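You operate a simulated robot arm through the tools that you are given. There is no shell and no other tool. Be economical: measure what you need, move in short steps, check, and stop when the job is done.

You run a simulated robot arm. Do the job below in one go: nothing can be reset, and whatever is moved stays where it is left.

## Task
Wash the smudge off the black case, then wipe it dry.
Fine: wet the green sponge on the pad, dry with the white cloth; both go back.

Only the result counts: the job must be done as asked and must still hold three seconds after the hand-in. Knocking over, shifting, dropping, spilling or breaking anything else fails it. Flat cloth is picked up by pressing the open fingertips on it (5 to 10 N) and closing them slowly along it; thin cloth reads only 2 to 8 mm in the jaws.

## Robot
A 7-joint arm with a two-finger parallel gripper, fixed in place. Base frame: the origin is at the foot of the arm, x ahead of it, y to its left, z up; the work surface is at about z = 885. Lengths are in mm, angles in rad, forces in N, time in s.
With the tool pointing down near the work surface it reaches from about 240 to 680 mm from the base axis. Its first joint turns from -1.152 to 1.152 rad. Payload 2.4 kg.
Tool frame: the origin (TCP) lies between the finger pads and is the grasp point; the fingertips stand 30 mm ahead of it; z points along the fingers, y is the line along which they close. The gripper opens to 94 mm. The fingers are 28 mm wide and 10 mm thick; the gripper's body (50 by 96 mm) begins 55 mm behind the TCP.
Orientation is that of the tool frame in the base frame, as a unit quaternion [x, y, z, w]. With the fingers straight down and closing along the base's y, the tool's x points along the base's -x, its y along +y and its z along -z.

## Interface
- The arm moves only by the tool jog_arm. Its argument "series" is a list of rows, each an object of numbers (a shift or turn left out is 0, a gripper value left out holds the last): "tx", "ty", "tz": the shift along the tool's x, y, z in mm; "ax", "ay", "az": the turn, a rotation vector about the tool's x, y, z in rad; "hand": the opening, from 0 (shut) to 1 (fully open). In form: [{"tx": .., "ty": .., "tz": .., "ax": .., "ay": .., "az": .., "hand": ..}, ...]. A call has 1 to 20 rows; each row shifts and turns the commanded pose from where the row before left it, along the tool's axes as they then stand. Each row takes 0.2 s and may step no farther than 50 mm and 0.15 rad from the row before; otherwise, or with a gripper value out of range, the whole call is refused. Where a pose cannot be reached the arm comes as near as it can. A force on the tool above 40 N (or 10 N above the force at the start of the call, whichever is more), or a blocked arm, ends the call early, and 0.2 s more pass. The fingers move at their own pace (about 153 mm/s each) and stop on an object; they squeeze with about 34 N. The grip force told is the motor's: it shows also when the fingers shut on nothing. Time passes only in rows, and 0.2 s behind the last, so rows that do not move let the fingers close. The reply holds the time, the measured pose of the TCP, the force on the tool along the base axes, the opening and the grip force, in the units named above and with some noise.
- Cameras (640 x 400 px; columns grow to the right, rows downward): "scene" is fixed at [38.9, 470, 1454.1]; the picture's right is [-0.76, -0.65, 0.00], its down [-0.30, 0.35, -0.89] and it looks along [0.58, -0.67, -0.46] (base axes); focal length 329 px, centre (320, 200). "wrist" rides on the gripper at [76, 14, -103] in the tool frame; the picture's right is [-0.18, 0.98, 0.00], its down [-0.75, -0.14, -0.64] and it looks along [-0.63, -0.12, 0.77] (tool axes); focal length 243 px, centre (320, 200). There is no depth. A picture from a camera that has moved, and an enlarged one, comes with that camera's place and axes in the base frame and with its lens.
- grab_frame(camera): a new picture of that camera. The clock stands still meanwhile.
- zoom(camera, box): a new picture of the part [left, top, right, bottom] of that camera's present view, enlarged. The clock stands still meanwhile.
- sign_off(): hands the job in; it is judged then, once.

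Go step by step. Nothing tells you positions but the pictures and the camera data: compare them with the known pose of the tool, close in by small moves and look again before you grip or let go. The budget is 120 turns and 84 pictures, counting those below and the enlarged ones. Unless the task says otherwise, let go and move clear before handing in, and close with one line.

The tools are called as a command line: name --argument value ..., lists and objects as JSON in quotes. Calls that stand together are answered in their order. jog_arm: Moves the arm, as the interface text tells. Its arguments: {"type":"object","properties":{"series":{"type":"array","items":{"type":"object","properties":{"tx":{"type":"number"},"ty":{"type":"number"},"tz":{"type":"number"},"ax":{"type":"number"},"ay":{"type":"number"},"az":{"type":"number"},"hand":{"type":"number"}}}}},"required":["series"]} The other tools are called the same way: grab_frame (camera) takes a picture; zoom (camera, box) takes an enlarged picture of a part of a camera's view; sign_off () hands the job in.

At the start:

```text
t: 0.0
position: [450.8, -49.2, 1238.6]
ee_rot: [0.0, 1.0, 0.0, -0.001]
contact_force: [0.5, -0.4, 0.2]
gripper_width: 94.0
grasp_force: 0.0
```

scene: 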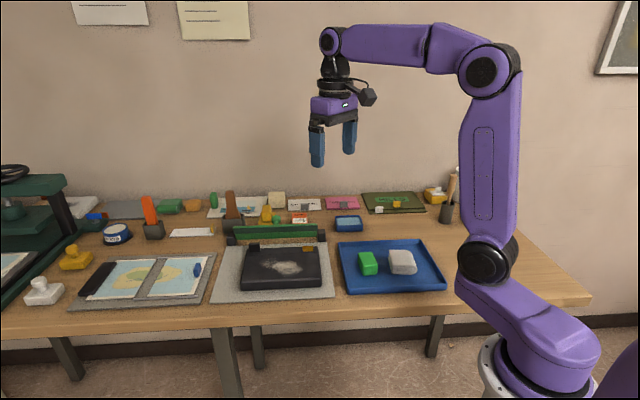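
wrist: 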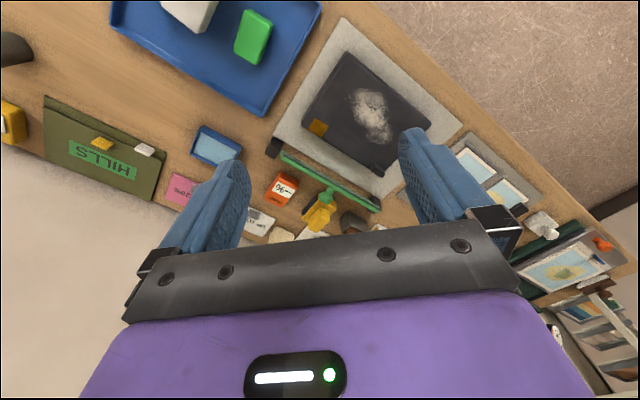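

I see a blue tray with a green sponge and a white block (cloth?), a black case with a smudge, and a small blue pad further back. I'll enlarge those areas first.

zoom --camera "scene" --box '[200, 180, 460, 310]'

zoom --camera "wrist" --box '[100, 0, 480, 240]'

```text
2.46 times, centred on (330, 245) of scene
camera zoom: at [38.9, 470.0, 1454.1], right [-0.76, -0.65, 0.0], down [-0.3, 0.35, -0.89], along [0.58, -0.67, -0.46], focal length 810 px, centre (295, 89)
```

zoom: 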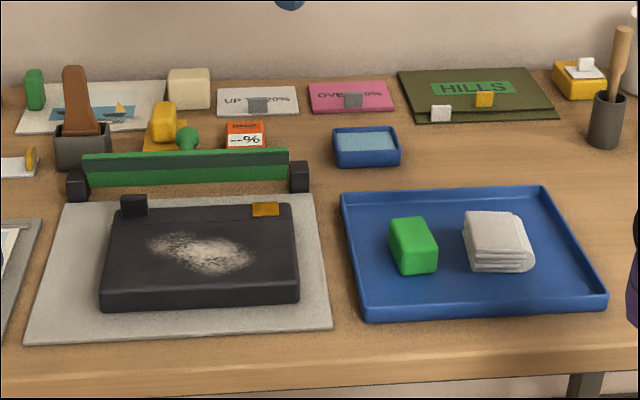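

```text
1.67 times, centred on (290, 120) of wrist
camera zoom: at [374.9, -36.9, 1341.8], right [0.18, 0.98, 0.0], down [0.75, -0.14, 0.64], along [0.63, -0.12, -0.77], focal length 404 px, centre (370, 333)
```

zoom: 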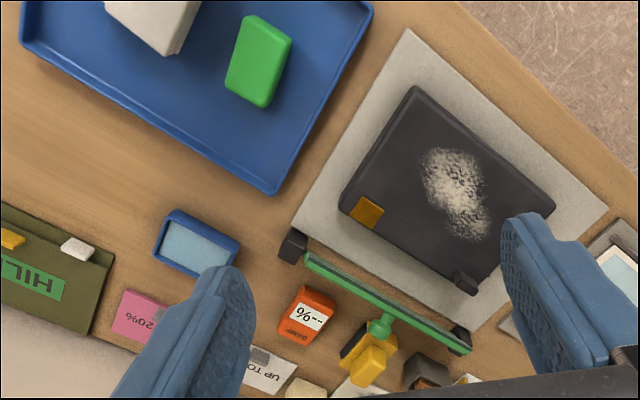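

The case is turned about 45° in the base frame. I put the sponge near (402,-143), the cloth near (330,-189), the damp pad near (559,-277) and the smudge near (548,24). Next I'll move over the sponge, turn 45° and look closer.

jog_arm --series '[{"tx": 12.2, "ty": -23.5, "tz": 34.5}, {"tx": 12.2, "ty": -23.5, "tz": 34.5}, {"tx": 12.2, "ty": -23.5, "tz": 34.5}, {"tx": 12.2, "ty": -23.5, "tz": 34.5}, {"az": 0.131}, {"az": 0.131}, {"az": 0.131}, {"az": 0.131}, {"az": 0.131}, {"az": 0.131}, {}]'

grab_frame --camera "wrist"

zoom --camera "scene" --box '[330, 200, 450, 300]'

```text
t: 2.4
position: [402.6, -143.1, 1101.1]
ee_rot: [0.383, 0.924, 0.0, 0.0]
contact_force: [0.5, 0.7, 0.4]
gripper_width: 93.9
grasp_force: 0.1
```

```text
79 pictures are left
camera wrist: at [358.9, -80.8, 1204.1], right [0.83, 0.56, 0.0], down [0.43, -0.63, 0.64], along [0.36, -0.53, -0.77], focal length 243 px, centre (320, 200)
```

wrist: 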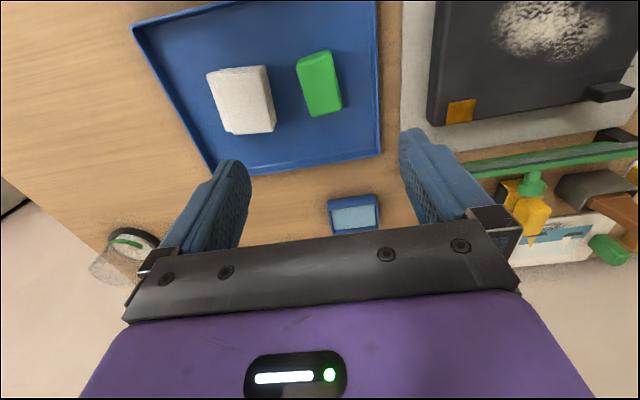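

```text
4.00 times, centred on (390, 250) of scene
camera zoom: at [38.9, 470.0, 1454.1], right [-0.76, -0.65, 0.0], down [-0.3, 0.35, -0.89], along [0.58, -0.67, -0.46], focal length 1317 px, centre (40, 0)
```

zoom: 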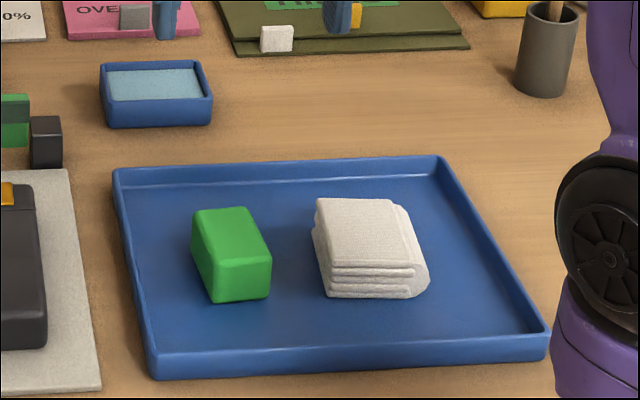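

The sponge is about 38 x 58 x 30 mm, centred near (400,-143), with its short axis along the present closing line. I'll narrow the fingers to stay clear of the cloth, descend and look.

jog_arm --series '[{"hand": 0.64, "tz": 35}, {"tz": 35}, {"tz": 35}, {"tz": 30}, {}]'

grab_frame --camera "wrist"

zoom --camera "scene" --box '[330, 200, 450, 300]'

```text
t: 3.6
position: [402.0, -144.8, 965.7]
ee_rot: [0.383, 0.924, 0.0, 0.0]
contact_force: [0.9, 0.3, 0.0]
gripper_width: 60.4
grasp_force: 0.0
```

```text
77 pictures are left
camera wrist: at [358.8, -81.4, 1068.1], right [0.83, 0.56, 0.0], down [0.43, -0.63, 0.64], along [0.36, -0.53, -0.77], focal length 243 px, centre (320, 200)
```

wrist: 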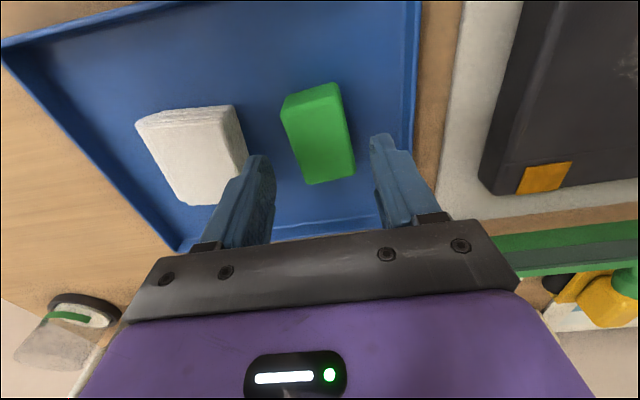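

```text
4.00 times, centred on (390, 250) of scene
camera zoom: at [38.9, 470.0, 1454.1], right [-0.76, -0.65, 0.0], down [-0.3, 0.35, -0.89], along [0.58, -0.67, -0.46], focal length 1317 px, centre (40, 0)
```

zoom: 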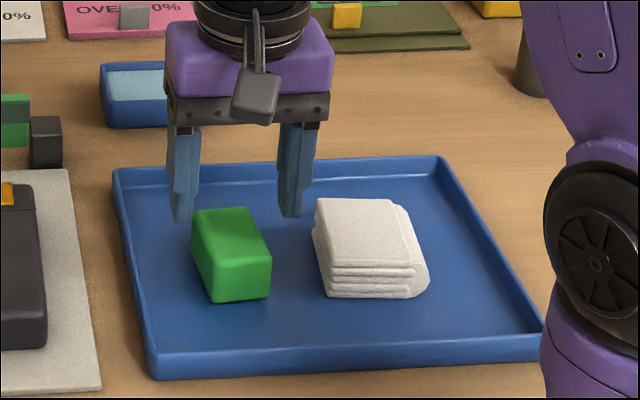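

The fingers straddle the sponge evenly. I'll lower to a shallow grip and close.

jog_arm --series '[{"tx": 2.5, "tz": 16}, {"tz": 16}, {}, {"hand": 0.2}, {"hand": 0.0}, {}, {}]'

grab_frame --camera "wrist"

zoom --camera "scene" --box '[330, 200, 450, 300]'

```text
t: 5.2
position: [400.3, -142.5, 933.9]
ee_rot: [0.383, 0.924, 0.0, -0.001]
contact_force: [0.7, 0.1, -0.8]
gripper_width: 38.6
grasp_force: 33.8
```

```text
75 pictures are left
camera wrist: at [356.8, -79.7, 1036.7], right [0.83, 0.56, 0.0], down [0.43, -0.63, 0.64], along [0.36, -0.53, -0.77], focal length 243 px, centre (320, 200)
```

wrist: 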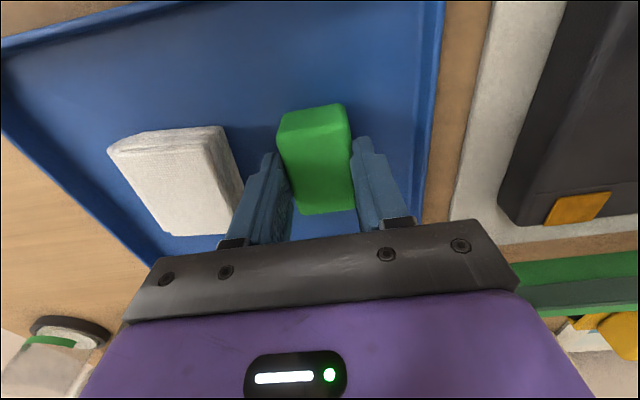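

```text
4.00 times, centred on (390, 250) of scene
camera zoom: at [38.9, 470.0, 1454.1], right [-0.76, -0.65, 0.0], down [-0.3, 0.35, -0.89], along [0.58, -0.67, -0.46], focal length 1317 px, centre (40, 0)
```

zoom: 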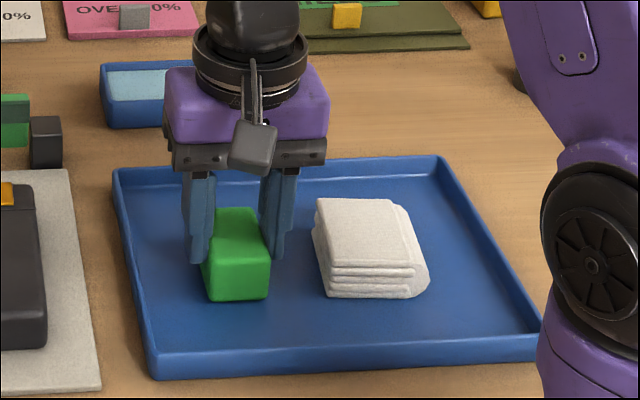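

The sponge is gripped at 38.6 mm. I'll lift it and back off a little to see the damp pad accurately.

jog_arm --series '[{"tz": -20}, {"tz": -40}, {"tz": -40}, {"tz": -40}, {"tx": 30}, {"tx": 30}, {}]'

zoom --camera "wrist" --box '[260, 80, 500, 240]'

zoom --camera "scene" --box '[310, 180, 430, 260]'

```text
t: 6.8
position: [357.7, -99.9, 1072.6]
ee_rot: [0.384, 0.923, 0.0, 0.0]
contact_force: [0.3, 0.4, -0.4]
gripper_width: 38.7
grasp_force: 33.9
```

```text
2.50 times, centred on (380, 160) of wrist
camera zoom: at [314.1, -36.6, 1176.2], right [0.83, 0.56, 0.0], down [0.43, -0.63, 0.64], along [0.36, -0.53, -0.77], focal length 606 px, centre (170, 300)
```

zoom: 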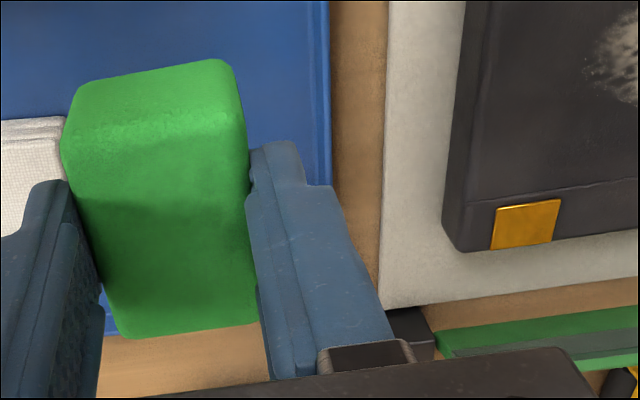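

```text
5.00 times, centred on (370, 220) of scene
camera zoom: at [38.9, 470.0, 1454.1], right [-0.76, -0.65, 0.0], down [-0.3, 0.35, -0.89], along [0.58, -0.67, -0.46], focal length 1646 px, centre (70, 100)
```

zoom: 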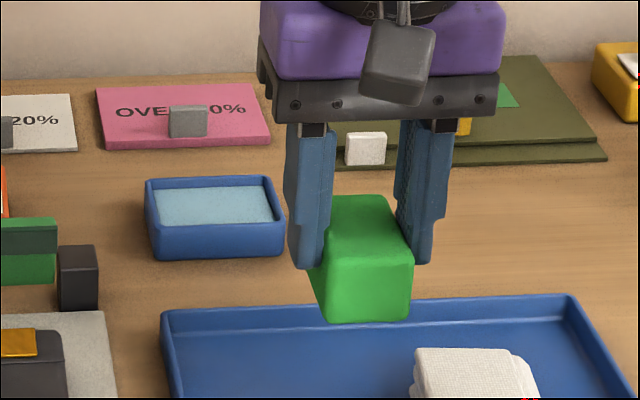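

The pad box rim centre comes out near (563,-279) at z≈908, with its inner long side along (1,1). I'll turn the sponge 90° so it fits and go above the pad.

jog_arm --series '[{"az": -0.131}, {"az": -0.131}, {"az": -0.131}, {"az": -0.131}, {"az": -0.131}, {"az": -0.131}, {"az": -0.131}, {"az": -0.131}, {"az": -0.131}, {"az": -0.131}, {"az": -0.131}, {"az": -0.13}, {"tx": -2.7, "ty": -38.9, "tz": 8}, {"tx": -2.7, "ty": -38.9, "tz": 8}, {"tx": -2.7, "ty": -38.9, "tz": 8}, {"tx": -2.7, "ty": -38.9, "tz": 8}, {"tx": -2.7, "ty": -38.9, "tz": 8}, {"tx": -2.7, "ty": -38.9, "tz": 8}, {"tx": -2.7, "ty": -38.9, "tz": 8}, {}]'

zoom --camera "scene" --box '[290, 170, 410, 250]'

grab_frame --camera "wrist"

```text
t: 11.0
position: [565.3, -279.0, 1016.6]
ee_rot: [-0.383, 0.924, 0.0, -0.001]
contact_force: [-0.2, 0.1, -0.2]
gripper_width: 38.6
grasp_force: 33.8
```

```text
5.00 times, centred on (350, 210) of scene
camera zoom: at [38.9, 470.0, 1454.1], right [-0.76, -0.65, 0.0], down [-0.3, 0.35, -0.89], along [0.58, -0.67, -0.46], focal length 1646 px, centre (170, 150)
```

zoom: 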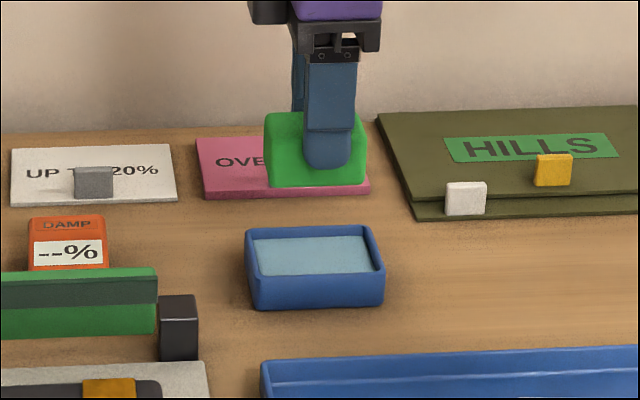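

```text
70 pictures are left
camera wrist: at [500.9, -324.2, 1120.3], right [-0.56, 0.83, 0.0], down [0.63, 0.43, 0.64], along [0.53, 0.36, -0.77], focal length 243 px, centre (320, 200)
```

wrist: 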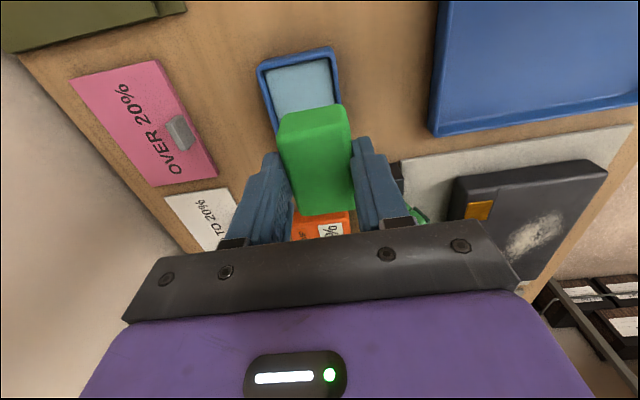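

The comparison shows the sponge about 11 mm too near the camera side of the pad. I'll correct, lower to just above the rim and look again.

jog_arm --series '[{"tx": 2.5, "ty": -11}, {"tz": 22}, {"tz": 22}, {}]'

zoom --camera "scene" --box '[290, 170, 410, 250]'

grab_frame --camera "wrist"

```text
t: 12.0
position: [570.4, -287.6, 974.6]
ee_rot: [-0.383, 0.924, -0.001, 0.0]
contact_force: [0.2, 0.1, -0.9]
gripper_width: 38.7
grasp_force: 33.8
```

```text
5.00 times, centred on (350, 210) of scene
camera zoom: at [38.9, 470.0, 1454.1], right [-0.76, -0.65, 0.0], down [-0.3, 0.35, -0.89], along [0.58, -0.67, -0.46], focal length 1646 px, centre (170, 150)
```

zoom: 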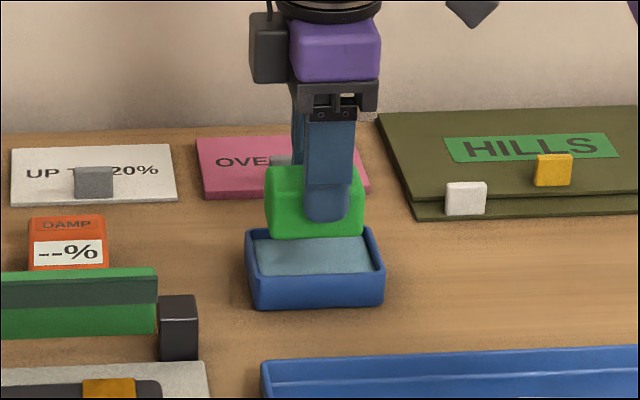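

```text
68 pictures are left
camera wrist: at [506.1, -333.6, 1077.1], right [-0.57, 0.82, 0.0], down [0.63, 0.43, 0.64], along [0.53, 0.36, -0.77], focal length 243 px, centre (320, 200)
```

wrist: 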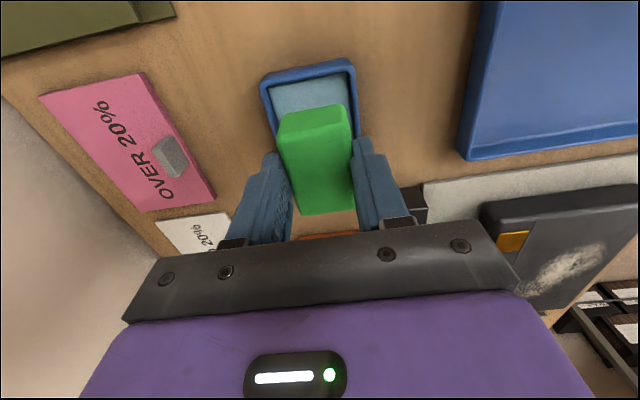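

Alignment is good to a few mm. I'll nudge 3 mm further back and lower gently into the pad.

jog_arm --series '[{"ty": -2.5}, {"tz": 12}, {"tz": 6}, {"tz": 4}, {}]'

zoom --camera "scene" --box '[310, 190, 400, 250]'

```text
t: 13.2
position: [571.8, -289.9, 951.7]
ee_rot: [-0.384, 0.923, -0.001, 0.0]
contact_force: [0.5, -0.7, -0.7]
gripper_width: 38.7
grasp_force: 34.2
```

```text
6.67 times, centred on (355, 220) of scene
camera zoom: at [38.9, 470.0, 1454.1], right [-0.76, -0.65, 0.0], down [-0.3, 0.35, -0.89], along [0.58, -0.67, -0.46], focal length 2195 px, centre (87, 67)
```

zoom: 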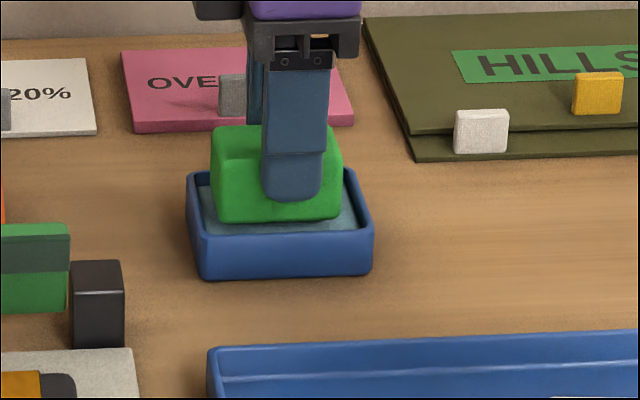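

The sponge is inside the rim and centred but not yet touching. I'll press on in small steps.

jog_arm --series '[{"tz": 2}, {"tz": 2}, {"tz": 1}, {}]'

```text
t: 14.2
position: [572.2, -289.6, 947.5]
ee_rot: [-0.382, 0.924, -0.001, 0.001]
contact_force: [-4.7, 2.2, 14.3]
gripper_width: 38.9
grasp_force: 34.0
```

Pressed with about 14 N. I'll hold a moment and look.

jog_arm --series '[{}, {}, {}]'

zoom --camera "scene" --box '[310, 190, 400, 250]'

```text
t: 15.0
position: [572.7, -290.5, 947.2]
ee_rot: [-0.382, 0.924, -0.001, 0.001]
contact_force: [-1.5, 1.6, 20.0]
gripper_width: 38.6
grasp_force: 34.5
```

```text
6.67 times, centred on (355, 220) of scene
camera zoom: at [38.5, 470.2, 1454.0], right [-0.76, -0.65, 0.0], down [-0.3, 0.35, -0.89], along [0.58, -0.67, -0.46], focal length 2195 px, centre (87, 67)
```

zoom: 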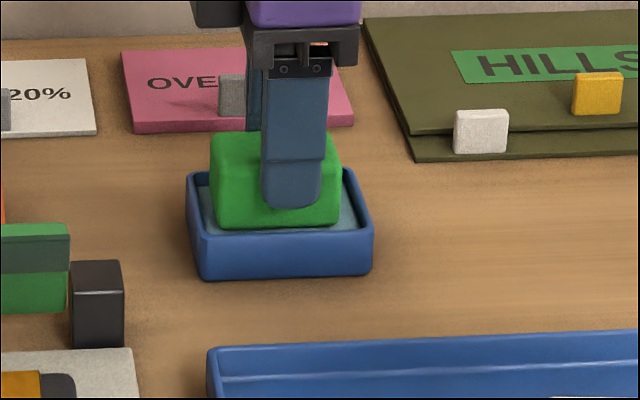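

The sponge is wetted. I'll lift it straight out, then travel high to above the case and look at the smudge.

jog_arm --series '[{"tz": -10}, {"tz": -30}, {"tz": -45}, {"tz": -45}, {"tx": -30.1, "ty": 32.5}, {"tx": -30.1, "ty": 32.5}, {"tx": -30.1, "ty": 32.5}, {"tx": -30.1, "ty": 32.5}, {"tx": -30.1, "ty": 32.5}, {"tx": -30.1, "ty": 32.5}, {"tx": -30.1, "ty": 32.5}, {}]'

grab_frame --camera "wrist"

zoom --camera "scene" --box '[210, 200, 360, 300]'

```text
t: 17.6
position: [560.7, 20.2, 1076.2]
ee_rot: [-0.382, 0.924, 0.0, 0.0]
contact_force: [-0.4, -0.5, -0.6]
gripper_width: 38.5
grasp_force: 34.3
```

```text
65 pictures are left
camera wrist: at [495.4, -25.1, 1179.3], right [-0.56, 0.83, 0.0], down [0.63, 0.43, 0.64], along [0.53, 0.36, -0.77], focal length 243 px, centre (320, 200)
```

wrist: 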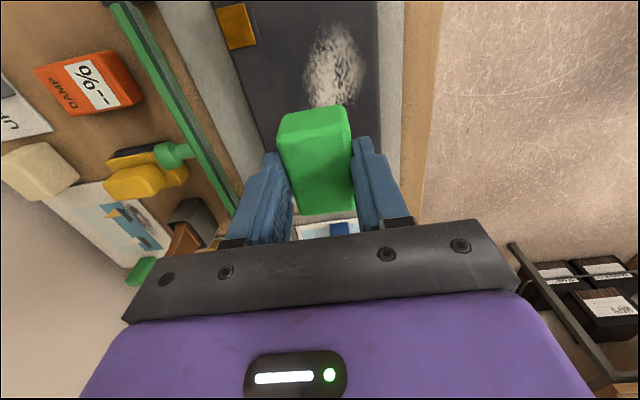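

```text
4.00 times, centred on (285, 250) of scene
camera zoom: at [38.9, 470.0, 1454.1], right [-0.76, -0.65, 0.0], down [-0.3, 0.35, -0.89], along [0.58, -0.67, -0.46], focal length 1317 px, centre (460, 0)
```

zoom: 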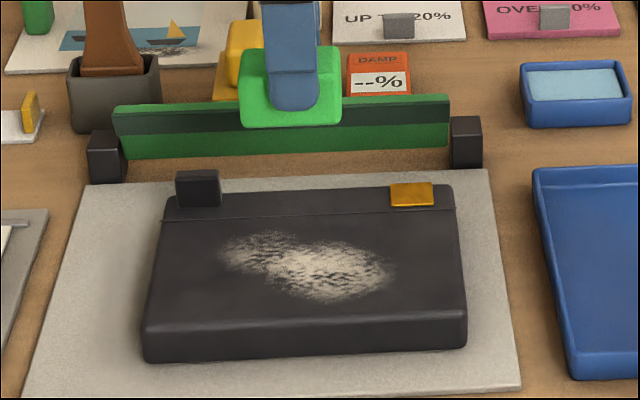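

The smudge spans roughly 120 mm along (1,1) and 80 mm across, near the case's front edge; the case top is at about z=914. I'll descend above its near end.

jog_arm --series '[{"tx": 39.8, "ty": 7.2}, {"tz": 40}, {"tz": 40}, {"tz": 25}, {}]'

zoom --camera "scene" --box '[210, 200, 360, 300]'

grab_frame --camera "wrist"

```text
t: 18.8
position: [528.2, -3.9, 971.4]
ee_rot: [-0.383, 0.924, 0.0, 0.0]
contact_force: [-0.5, 0.2, -0.9]
gripper_width: 38.5
grasp_force: 34.3
```

```text
4.00 times, centred on (285, 250) of scene
camera zoom: at [38.9, 470.0, 1454.1], right [-0.76, -0.65, 0.0], down [-0.3, 0.35, -0.89], along [0.58, -0.67, -0.46], focal length 1317 px, centre (460, 0)
```

zoom: 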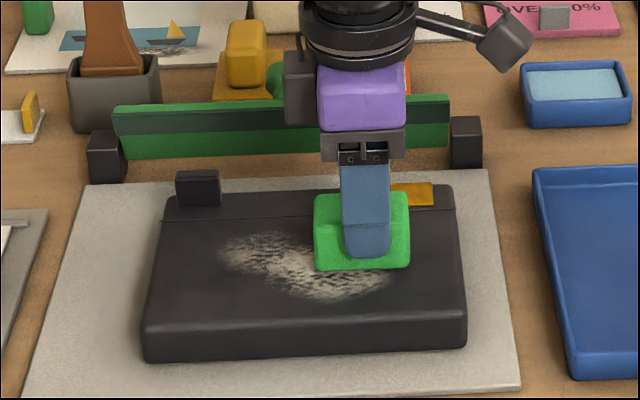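

```text
62 pictures are left
camera wrist: at [463.4, -48.4, 1074.3], right [-0.57, 0.82, 0.0], down [0.63, 0.43, 0.64], along [0.53, 0.36, -0.77], focal length 243 px, centre (320, 200)
```

wrist: 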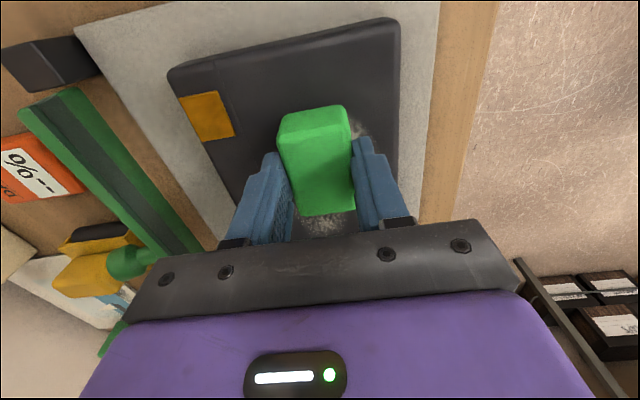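

The sponge sits over the smudge's near end. I'll lower in small steps for a light contact.

jog_arm --series '[{"tz": 6}, {"tz": 2}, {"tz": 1}, {}]'

```text
t: 19.8
position: [528.2, -2.9, 963.9]
ee_rot: [-0.383, 0.924, -0.001, 0.003]
contact_force: [-1.9, -0.5, 28.5]
gripper_width: 39.0
grasp_force: 34.0
```

Contact came earlier than expected and the force is too high. I'll back off.

jog_arm --series '[{"tz": -1.5}, {}]'

```text
t: 20.4
position: [527.3, -3.3, 963.9]
ee_rot: [-0.383, 0.924, 0.0, 0.0]
contact_force: [4.5, 0.0, 11.8]
gripper_width: 38.8
grasp_force: 33.5
```

jog_arm --series '[{"tz": -0.4}, {"tx": -12}, {"tx": -12}, {"tx": -12}, {}]'

zoom --camera "scene" --box '[210, 200, 360, 300]'

```text
t: 21.6
position: [550.9, 22.4, 963.4]
ee_rot: [-0.384, 0.923, 0.0, -0.001]
contact_force: [0.6, 0.0, -0.2]
gripper_width: 38.8
grasp_force: 34.4
```

```text
4.00 times, centred on (285, 250) of scene
camera zoom: at [38.9, 470.0, 1454.1], right [-0.76, -0.65, 0.0], down [-0.3, 0.35, -0.89], along [0.58, -0.67, -0.46], focal length 1317 px, centre (460, 0)
```

zoom: 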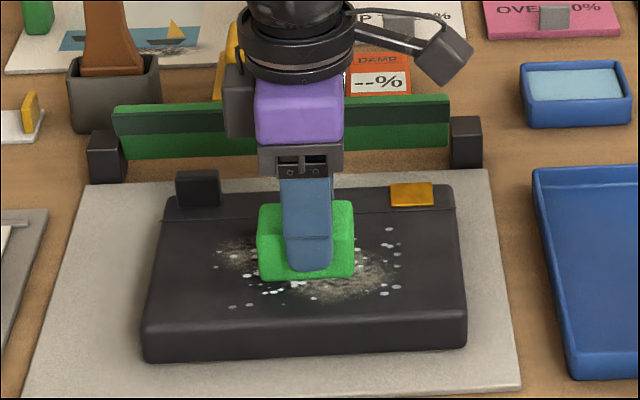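

The stroke works: the smudge is thinning and droplets show the case is wet. Contact was lost, so I'll lower slightly and read the force.

jog_arm --series '[{"tz": 0.7}, {}]'

```text
t: 22.2
position: [552.9, 22.0, 964.0]
ee_rot: [-0.383, 0.924, 0.0, 0.0]
contact_force: [-0.3, 1.1, 3.3]
gripper_width: 38.8
grasp_force: 34.4
```

jog_arm --series '[{"tz": 0.4}, {"tx": -12}, {"tx": -12}, {"tx": -12}, {"tx": -12}, {"tx": -4}]'

```text
t: 23.6
position: [588.8, 57.9, 963.6]
ee_rot: [-0.382, 0.924, 0.0, -0.001]
contact_force: [-1.8, -1.3, 6.5]
gripper_width: 38.8
grasp_force: 33.7
```

Force about 6 N. Next is the front lane: shift 26 mm toward the front edge and stroke back.

jog_arm --series '[{"ty": 13}, {"ty": 13}, {"tx": 12}, {"tx": 12}, {"tx": 12}]'

zoom --camera "scene" --box '[210, 200, 360, 300]'

```text
t: 24.8
position: [546.0, 53.5, 963.9]
ee_rot: [-0.383, 0.924, 0.0, 0.001]
contact_force: [1.1, 1.9, 6.4]
gripper_width: 38.8
grasp_force: 33.9
```

```text
4.00 times, centred on (285, 250) of scene
camera zoom: at [38.8, 470.1, 1454.0], right [-0.76, -0.65, 0.0], down [-0.3, 0.35, -0.89], along [0.58, -0.67, -0.46], focal length 1317 px, centre (460, 0)
```

zoom: 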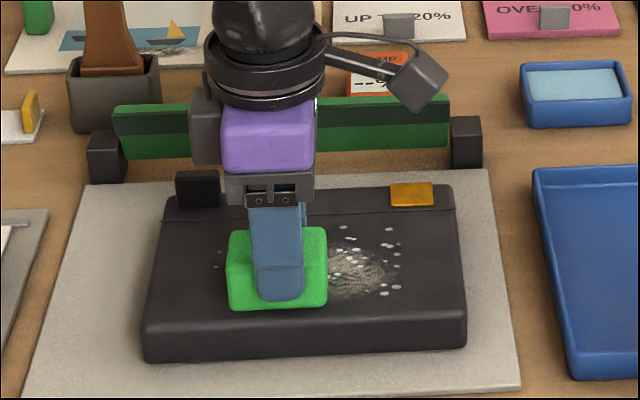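

Case hasn't moved, and the far end is clean. I'll continue this lane.

jog_arm --series '[{"tx": 12}, {"tx": 12}, {"tx": 12}, {"tx": 12}, {"tx": 8}]'

zoom --camera "scene" --box '[210, 200, 360, 300]'

```text
t: 26.0
position: [505.8, 12.4, 962.4]
ee_rot: [-0.384, 0.923, -0.001, 0.001]
contact_force: [2.6, 3.5, 15.5]
gripper_width: 38.7
grasp_force: 34.1
```

```text
4.00 times, centred on (285, 250) of scene
camera zoom: at [38.7, 470.1, 1454.0], right [-0.76, -0.65, 0.0], down [-0.3, 0.35, -0.89], along [0.58, -0.67, -0.46], focal length 1317 px, centre (460, 0)
```

zoom: 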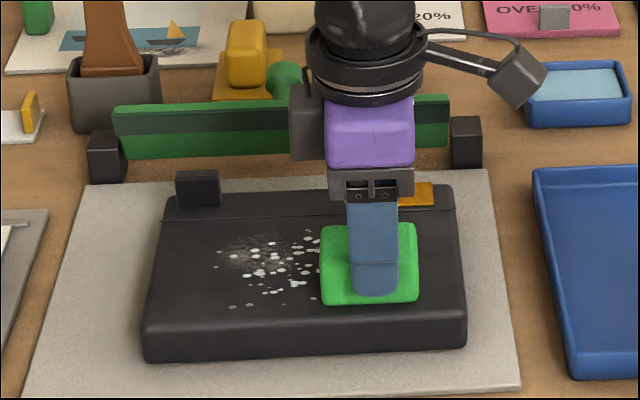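

Remaining faint smudge at the far-left end, further back. I'll ease the pressure and run the middle lane again, extending it.

jog_arm --series '[{"tz": -0.6}, {"ty": -12}, {"ty": -12}, {"ty": -6}, {"tx": -12}, {"tx": -12}, {"tx": -12}, {"tx": -12}]'

```text
t: 27.8
position: [560.7, 25.8, 963.6]
ee_rot: [-0.384, 0.923, -0.001, 0.001]
contact_force: [0.6, -0.7, 0.1]
gripper_width: 39.0
grasp_force: 33.7
```

jog_arm --series '[{"tz": 0.7}, {"tx": -12}, {"tx": -12}, {"tx": -12}, {"tx": -12}, {}]'

zoom --camera "scene" --box '[210, 200, 360, 300]'

```text
t: 29.2
position: [596.4, 57.7, 964.5]
ee_rot: [-0.383, 0.924, 0.001, 0.0]
contact_force: [-0.9, -1.3, 7.1]
gripper_width: 38.8
grasp_force: 33.7
```

```text
4.00 times, centred on (285, 250) of scene
camera zoom: at [38.7, 470.0, 1454.1], right [-0.76, -0.65, 0.0], down [-0.3, 0.35, -0.89], along [0.58, -0.67, -0.46], focal length 1317 px, centre (460, 0)
```

zoom: 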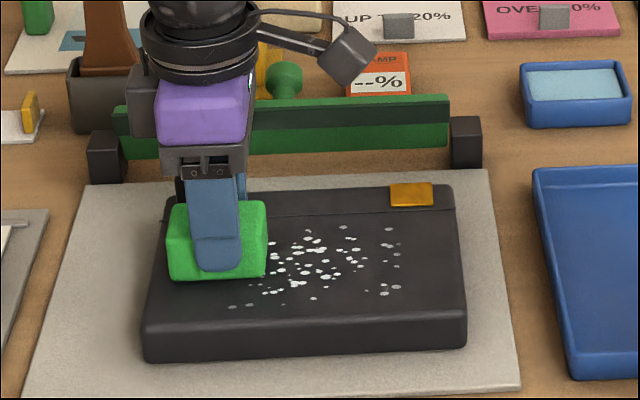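

Mostly water drops remain. One back lane pass, then I'll check.

jog_arm --series '[{"tx": 6, "ty": -9}, {"ty": -9}, {"tx": 12}, {"tx": 12}, {"tx": 12}, {"tx": 12}, {"tx": 12}, {"tx": 12}]'

```text
t: 31.0
position: [551.8, -10.2, 963.5]
ee_rot: [-0.382, 0.924, 0.0, 0.0]
contact_force: [2.5, 1.9, 9.0]
gripper_width: 38.8
grasp_force: 34.2
```

Force stayed light at about 9 N. I'll lift off, move clear toward the tray and inspect the case.

jog_arm --series '[{"tz": -10}, {"tz": -40}, {"tz": -40}, {"tx": 30, "ty": -20}, {"tx": 40}, {"tx": 40}, {}]'

zoom --camera "scene" --box '[225, 225, 345, 300]'

grab_frame --camera "wrist"

```text
t: 32.6
position: [488.3, -100.8, 1053.6]
ee_rot: [-0.383, 0.924, 0.0, 0.0]
contact_force: [1.1, 0.0, -0.8]
gripper_width: 38.9
grasp_force: 33.9
```

```text
5.33 times, centred on (285, 262) of scene
camera zoom: at [38.9, 470.0, 1454.1], right [-0.76, -0.65, 0.0], down [-0.3, 0.35, -0.89], along [0.58, -0.67, -0.46], focal length 1756 px, centre (507, -133)
```

zoom: 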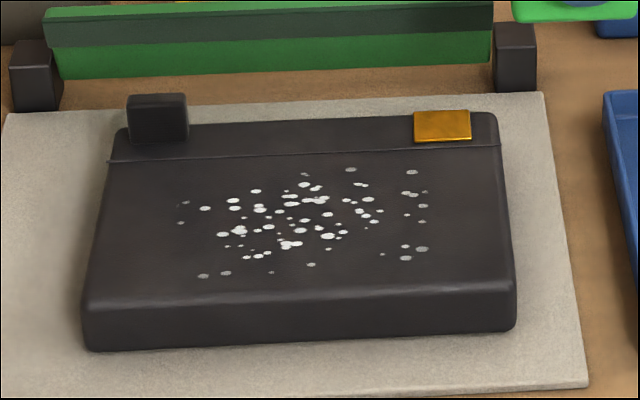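

```text
56 pictures are left
camera wrist: at [423.8, -146.0, 1156.0], right [-0.57, 0.82, 0.0], down [0.63, 0.43, 0.64], along [0.53, 0.36, -0.77], focal length 243 px, centre (320, 200)
```

wrist: 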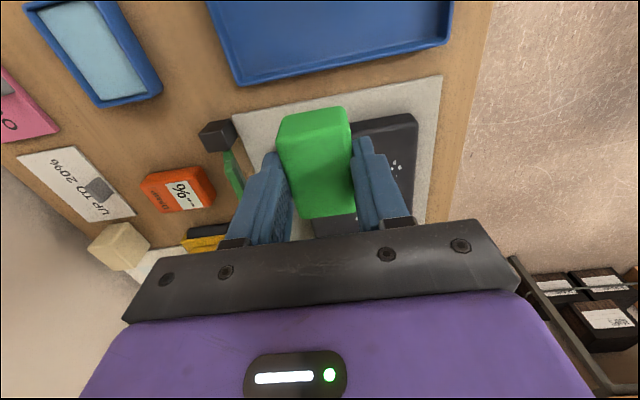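

The smudge is gone and only water is left. I'll now return the sponge to its original spot and orientation on the tray.

jog_arm --series '[{"az": 0.131}, {"az": 0.131}, {"az": 0.131}, {"az": 0.131}, {"az": 0.131}, {"az": 0.131}, {"az": 0.131}, {"az": 0.131}, {"az": 0.131}, {"az": 0.131}, {"az": 0.131}, {"az": 0.13}, {"tx": 10.9, "ty": -30.6}, {"tx": 10.9, "ty": -30.6}, {"tx": 10.9, "ty": -30.5}, {"tz": 40}, {"tz": 44}, {}]'

zoom --camera "scene" --box '[330, 200, 450, 300]'

```text
t: 36.4
position: [399.5, -142.9, 970.3]
ee_rot: [0.382, 0.924, 0.0, 0.0]
contact_force: [-0.3, 0.4, -1.0]
gripper_width: 38.7
grasp_force: 33.9
```

```text
4.00 times, centred on (390, 250) of scene
camera zoom: at [38.9, 470.0, 1454.1], right [-0.76, -0.65, 0.0], down [-0.3, 0.35, -0.89], along [0.58, -0.67, -0.46], focal length 1317 px, centre (40, 0)
```

zoom: 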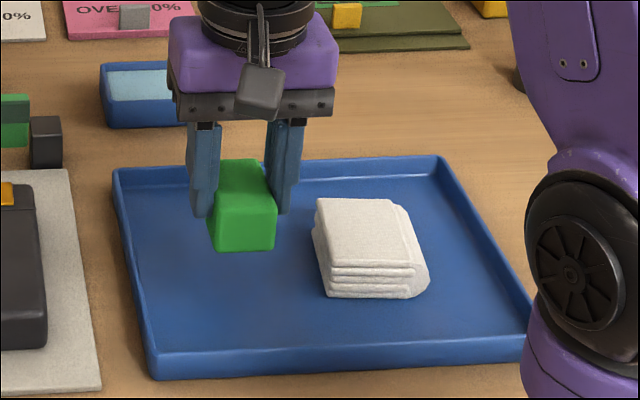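

jog_arm --series '[{"tz": 20}, {"tz": 11}, {"tz": 2}, {"tz": 1.5}, {}]'

```text
t: 37.6
position: [400.4, -142.4, 935.9]
ee_rot: [0.383, 0.924, 0.0, 0.0]
contact_force: [-0.1, -0.6, -1.3]
gripper_width: 38.9
grasp_force: 33.7
```

jog_arm --series '[{"tz": 1}, {"tz": 1}, {}]'

```text
t: 38.4
position: [400.7, -143.4, 933.5]
ee_rot: [0.383, 0.924, 0.0, 0.0]
contact_force: [0.1, 0.1, 0.2]
gripper_width: 38.9
grasp_force: 34.0
```

Back at the grasp height, where the sponge should just be touching. I'll release to the narrow opening and rise.

jog_arm --series '[{"tz": 0.5}, {"hand": 0.5}, {"hand": 0.62}, {}, {"tz": -20}, {"tz": -40}, {"tz": -40}, {}]'

zoom --camera "scene" --box '[330, 200, 450, 300]'

grab_frame --camera "wrist"

```text
t: 40.2
position: [399.9, -141.9, 1033.2]
ee_rot: [0.383, 0.924, 0.001, 0.0]
contact_force: [0.7, 0.0, -1.0]
gripper_width: 58.4
grasp_force: 0.1
```

```text
4.00 times, centred on (390, 250) of scene
camera zoom: at [38.9, 470.0, 1454.1], right [-0.76, -0.65, 0.0], down [-0.3, 0.35, -0.89], along [0.58, -0.67, -0.46], focal length 1317 px, centre (40, 0)
```

zoom: 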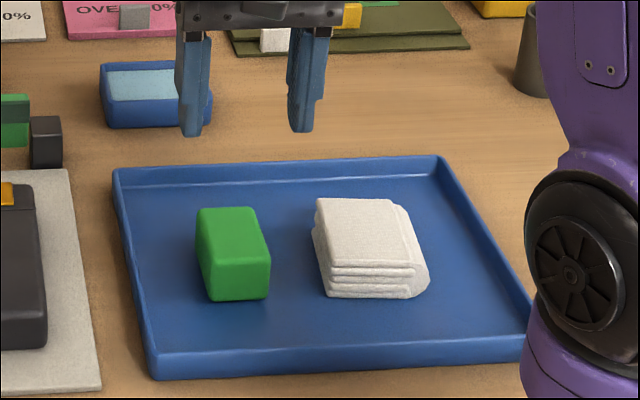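

```text
53 pictures are left
camera wrist: at [356.2, -79.8, 1135.8], right [0.83, 0.56, 0.0], down [0.43, -0.63, 0.64], along [0.36, -0.53, -0.77], focal length 243 px, centre (320, 200)
```

wrist: 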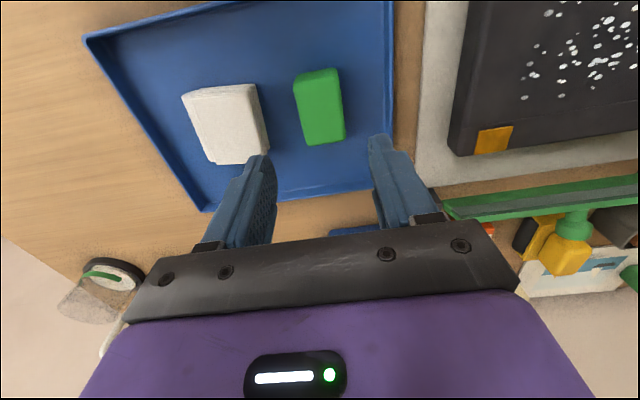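

The sponge is back in its place. The folded cloth centre is near (339,-206), about 62 x 65 mm; I'll move above it with the fingers narrowed enough to clear the sponge.

jog_arm --series '[{"tx": -1, "ty": -44.2, "hand": 0.85}, {"tx": -1, "ty": -44.2}, {"tz": 25}, {"tz": 25}, {}]'

grab_frame --camera "wrist"

zoom --camera "scene" --box '[350, 220, 440, 290]'

```text
t: 41.4
position: [339.2, -206.6, 981.6]
ee_rot: [0.383, 0.924, 0.001, 0.0]
contact_force: [0.1, 0.1, 0.0]
gripper_width: 79.9
grasp_force: 0.0
```

```text
52 pictures are left
camera wrist: at [296.3, -143.6, 1084.3], right [0.83, 0.56, 0.0], down [0.43, -0.63, 0.64], along [0.36, -0.53, -0.77], focal length 243 px, centre (320, 200)
```

wrist: 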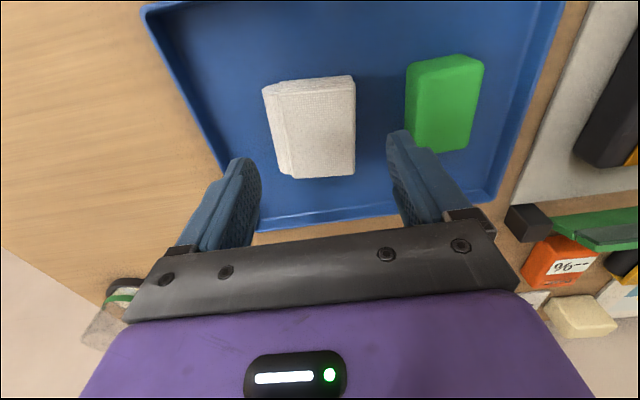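

```text
5.71 times, centred on (395, 255) of scene
camera zoom: at [38.9, 470.0, 1454.1], right [-0.76, -0.65, 0.0], down [-0.3, 0.35, -0.89], along [0.58, -0.67, -0.46], focal length 1881 px, centre (-109, -114)
```

zoom: 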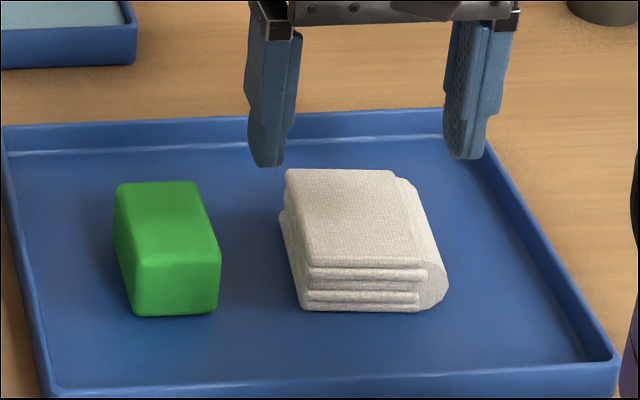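

The cloth is turned about 6° from the tool; its centre is near (336,-210). I'll align and go down to grip its sides low.

jog_arm --series '[{"tx": -0.7, "ty": -4.5, "az": 0.1}, {"tz": 20}, {"tz": 20}, {"tz": 12}, {}]'

grab_frame --camera "wrist"

zoom --camera "scene" --box '[350, 220, 440, 290]'

```text
t: 42.6
position: [337.5, -210.6, 929.8]
ee_rot: [0.428, 0.904, 0.0, 0.0]
contact_force: [-0.5, -0.1, 0.3]
gripper_width: 79.9
grasp_force: 0.1
```

```text
50 pictures are left
camera wrist: at [300.0, -143.8, 1033.4], right [0.88, 0.48, 0.0], down [0.37, -0.67, 0.64], along [0.31, -0.56, -0.77], focal length 243 px, centre (320, 200)
```

wrist: 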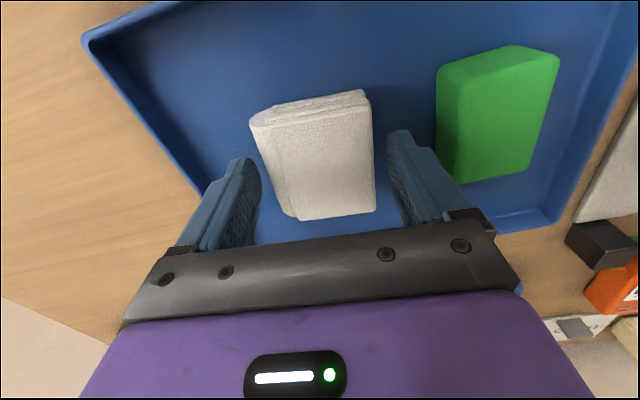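

```text
5.71 times, centred on (395, 255) of scene
camera zoom: at [38.9, 470.0, 1454.1], right [-0.76, -0.65, 0.0], down [-0.3, 0.35, -0.89], along [0.58, -0.67, -0.46], focal length 1881 px, centre (-109, -114)
```

zoom: 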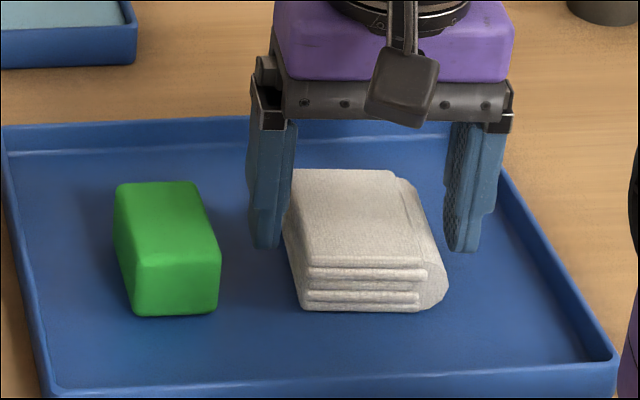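

The fingers straddle the cloth evenly. I'll close slowly.

jog_arm --series '[{"hand": 0.75}, {"hand": 0.7}, {"hand": 0.65}, {"hand": 0.6}, {"hand": 0.5}, {"hand": 0.3}, {}]'

zoom --camera "scene" --box '[350, 220, 440, 290]'

grab_frame --camera "wrist"

```text
t: 44.2
position: [336.3, -212.4, 930.3]
ee_rot: [0.429, 0.903, 0.0, -0.001]
contact_force: [-0.5, -0.1, 1.8]
gripper_width: 54.9
grasp_force: 34.0
```

```text
5.71 times, centred on (395, 255) of scene
camera zoom: at [38.9, 470.0, 1454.1], right [-0.76, -0.65, 0.0], down [-0.3, 0.35, -0.89], along [0.58, -0.67, -0.46], focal length 1881 px, centre (-109, -114)
```

zoom: 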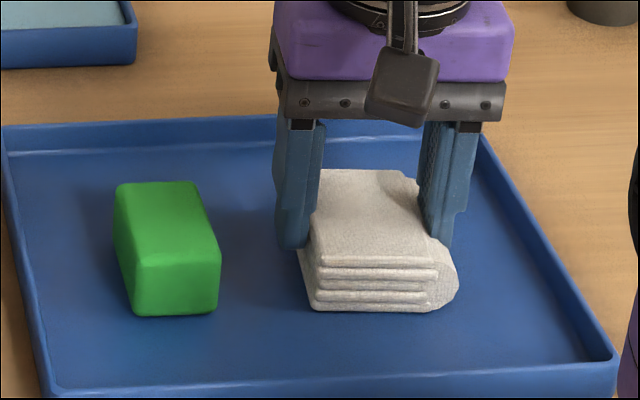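

```text
47 pictures are left
camera wrist: at [300.1, -143.8, 1033.5], right [0.88, 0.48, 0.0], down [0.37, -0.67, 0.64], along [0.31, -0.56, -0.77], focal length 243 px, centre (320, 200)
```

wrist: 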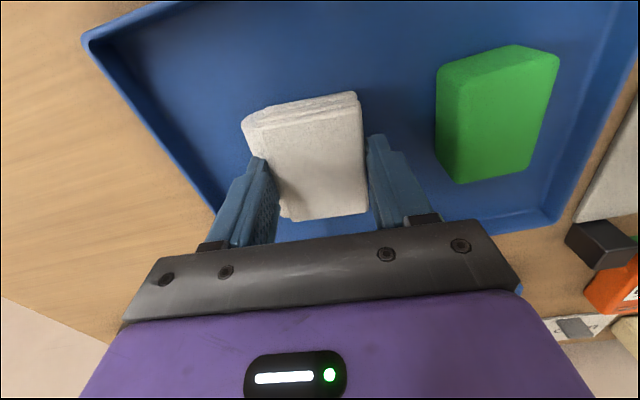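

The cloth is gripped at 55 mm. I'll lift and check that it hangs together.

jog_arm --series '[{"tz": -10}, {"tz": -30}, {"tz": -40}, {"tz": -40}, {}]'

zoom --camera "scene" --box '[330, 170, 450, 270]'

grab_frame --camera "wrist"

```text
t: 45.4
position: [335.8, -210.7, 1050.6]
ee_rot: [0.429, 0.903, 0.0, 0.0]
contact_force: [-0.8, -0.2, -0.7]
gripper_width: 54.8
grasp_force: 34.0
```

```text
4.00 times, centred on (390, 220) of scene
camera zoom: at [38.9, 470.0, 1454.1], right [-0.76, -0.65, 0.0], down [-0.3, 0.35, -0.89], along [0.58, -0.67, -0.46], focal length 1317 px, centre (40, 120)
```

zoom: 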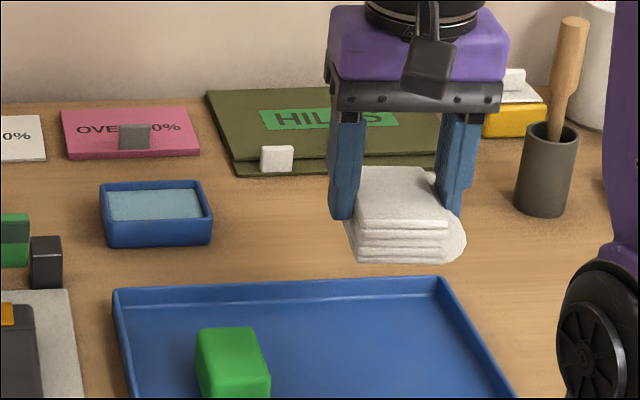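

```text
45 pictures are left
camera wrist: at [298.9, -143.7, 1154.7], right [0.88, 0.48, 0.0], down [0.37, -0.67, 0.64], along [0.31, -0.56, -0.77], focal length 243 px, centre (320, 200)
```

wrist: 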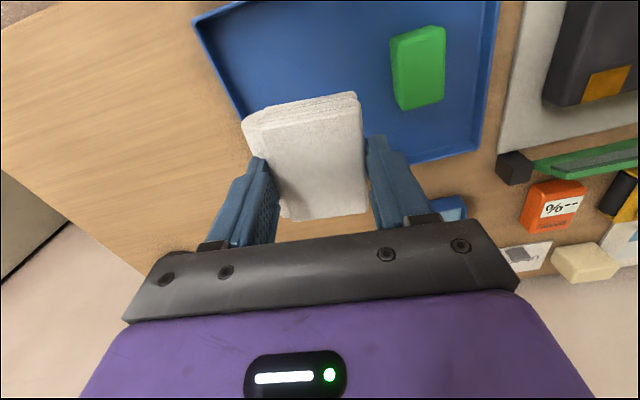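

The stack holds as a block. I'll realign, carry it to above the case and stop about 9 mm above the surface.

jog_arm --series '[{"az": -0.1}, {"tx": 0.9, "ty": 40.2}, {"tx": 0.9, "ty": 40.2}, {"tx": 0.9, "ty": 40.2}, {"tx": 0.9, "ty": 40.2}, {"tx": 0.9, "ty": 40.2}, {"tx": 0.9, "ty": 40.2}, {"tx": 0.9, "ty": 40.2}, {"tz": 40}, {"tz": 40}, {}]'

zoom --camera "scene" --box '[210, 200, 360, 300]'

grab_frame --camera "wrist"

```text
t: 47.8
position: [531.5, -6.0, 970.5]
ee_rot: [0.383, 0.924, 0.0, 0.0]
contact_force: [0.2, -0.1, -0.6]
gripper_width: 54.7
grasp_force: 33.8
```

```text
4.00 times, centred on (285, 250) of scene
camera zoom: at [38.9, 470.0, 1454.1], right [-0.76, -0.65, 0.0], down [-0.3, 0.35, -0.89], along [0.58, -0.67, -0.46], focal length 1317 px, centre (460, 0)
```

zoom: 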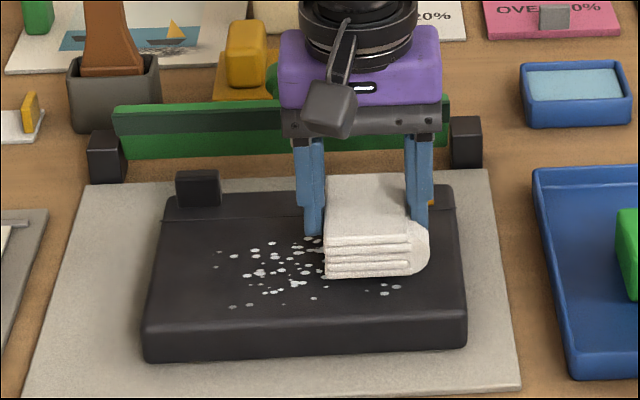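

```text
43 pictures are left
camera wrist: at [487.1, 56.4, 1073.1], right [0.83, 0.56, 0.0], down [0.43, -0.63, 0.64], along [0.36, -0.53, -0.77], focal length 243 px, centre (320, 200)
```

wrist: 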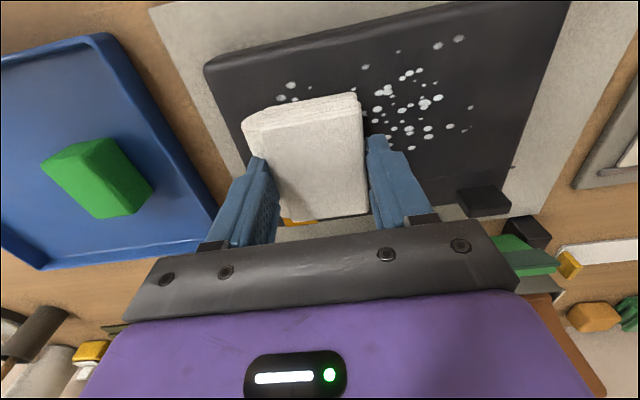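

The cloth is over the near end. I'll shift to the front lane and lower to a light touch.

jog_arm --series '[{"tx": 13}, {"tz": 6}, {"tz": 1}, {}]'

```text
t: 48.8
position: [521.5, 2.5, 963.7]
ee_rot: [0.383, 0.924, 0.0, 0.0]
contact_force: [-1.2, 0.1, 3.4]
gripper_width: 54.7
grasp_force: 33.9
```

jog_arm --series '[{"tz": 0.4}, {"ty": -4}, {"ty": 12}, {"ty": 12}, {"ty": 12}, {"ty": 12}]'

zoom --camera "scene" --box '[210, 200, 360, 300]'

```text
t: 50.2
position: [552.8, 33.0, 963.3]
ee_rot: [0.383, 0.924, 0.001, 0.0]
contact_force: [-1.7, -3.6, 8.0]
gripper_width: 54.7
grasp_force: 34.5
```

```text
4.00 times, centred on (285, 250) of scene
camera zoom: at [38.7, 469.9, 1454.1], right [-0.76, -0.65, 0.0], down [-0.3, 0.35, -0.89], along [0.58, -0.67, -0.46], focal length 1317 px, centre (460, 0)
```

zoom: 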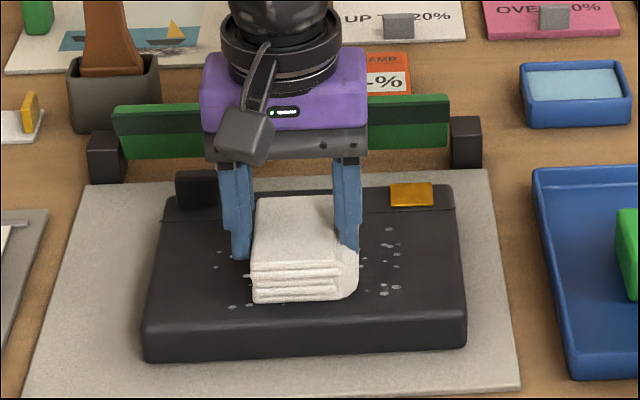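

Drying works in the path. I'll continue to the far end, slightly closer to the front edge.

jog_arm --series '[{"tx": 6}, {"ty": 12}, {"ty": 12}, {"ty": 12}, {"ty": 12}, {}]'

zoom --camera "scene" --box '[210, 200, 360, 300]'

```text
t: 51.6
position: [584.1, 71.3, 963.0]
ee_rot: [0.383, 0.924, 0.0, 0.001]
contact_force: [-1.3, -3.1, 8.7]
gripper_width: 55.0
grasp_force: 33.9
```

```text
4.00 times, centred on (285, 250) of scene
camera zoom: at [38.6, 469.9, 1454.1], right [-0.76, -0.65, 0.0], down [-0.3, 0.35, -0.89], along [0.58, -0.67, -0.46], focal length 1317 px, centre (460, 0)
```

zoom: 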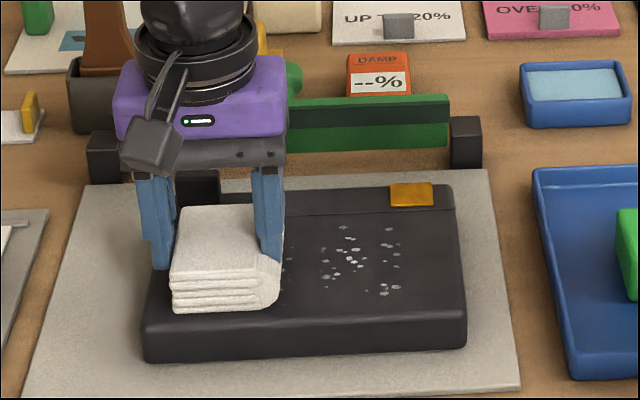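

Drops remain on the right where contact was light. I'll shift to the back lane and stroke back with steady pressure.

jog_arm --series '[{"tx": -12}, {"tx": -12}, {"tx": -12}, {"ty": -12}, {"ty": -12}, {"ty": -12}]'

```text
t: 53.0
position: [582.7, 20.4, 962.7]
ee_rot: [0.383, 0.924, 0.0, 0.0]
contact_force: [2.5, 1.9, 7.2]
gripper_width: 54.7
grasp_force: 33.8
```

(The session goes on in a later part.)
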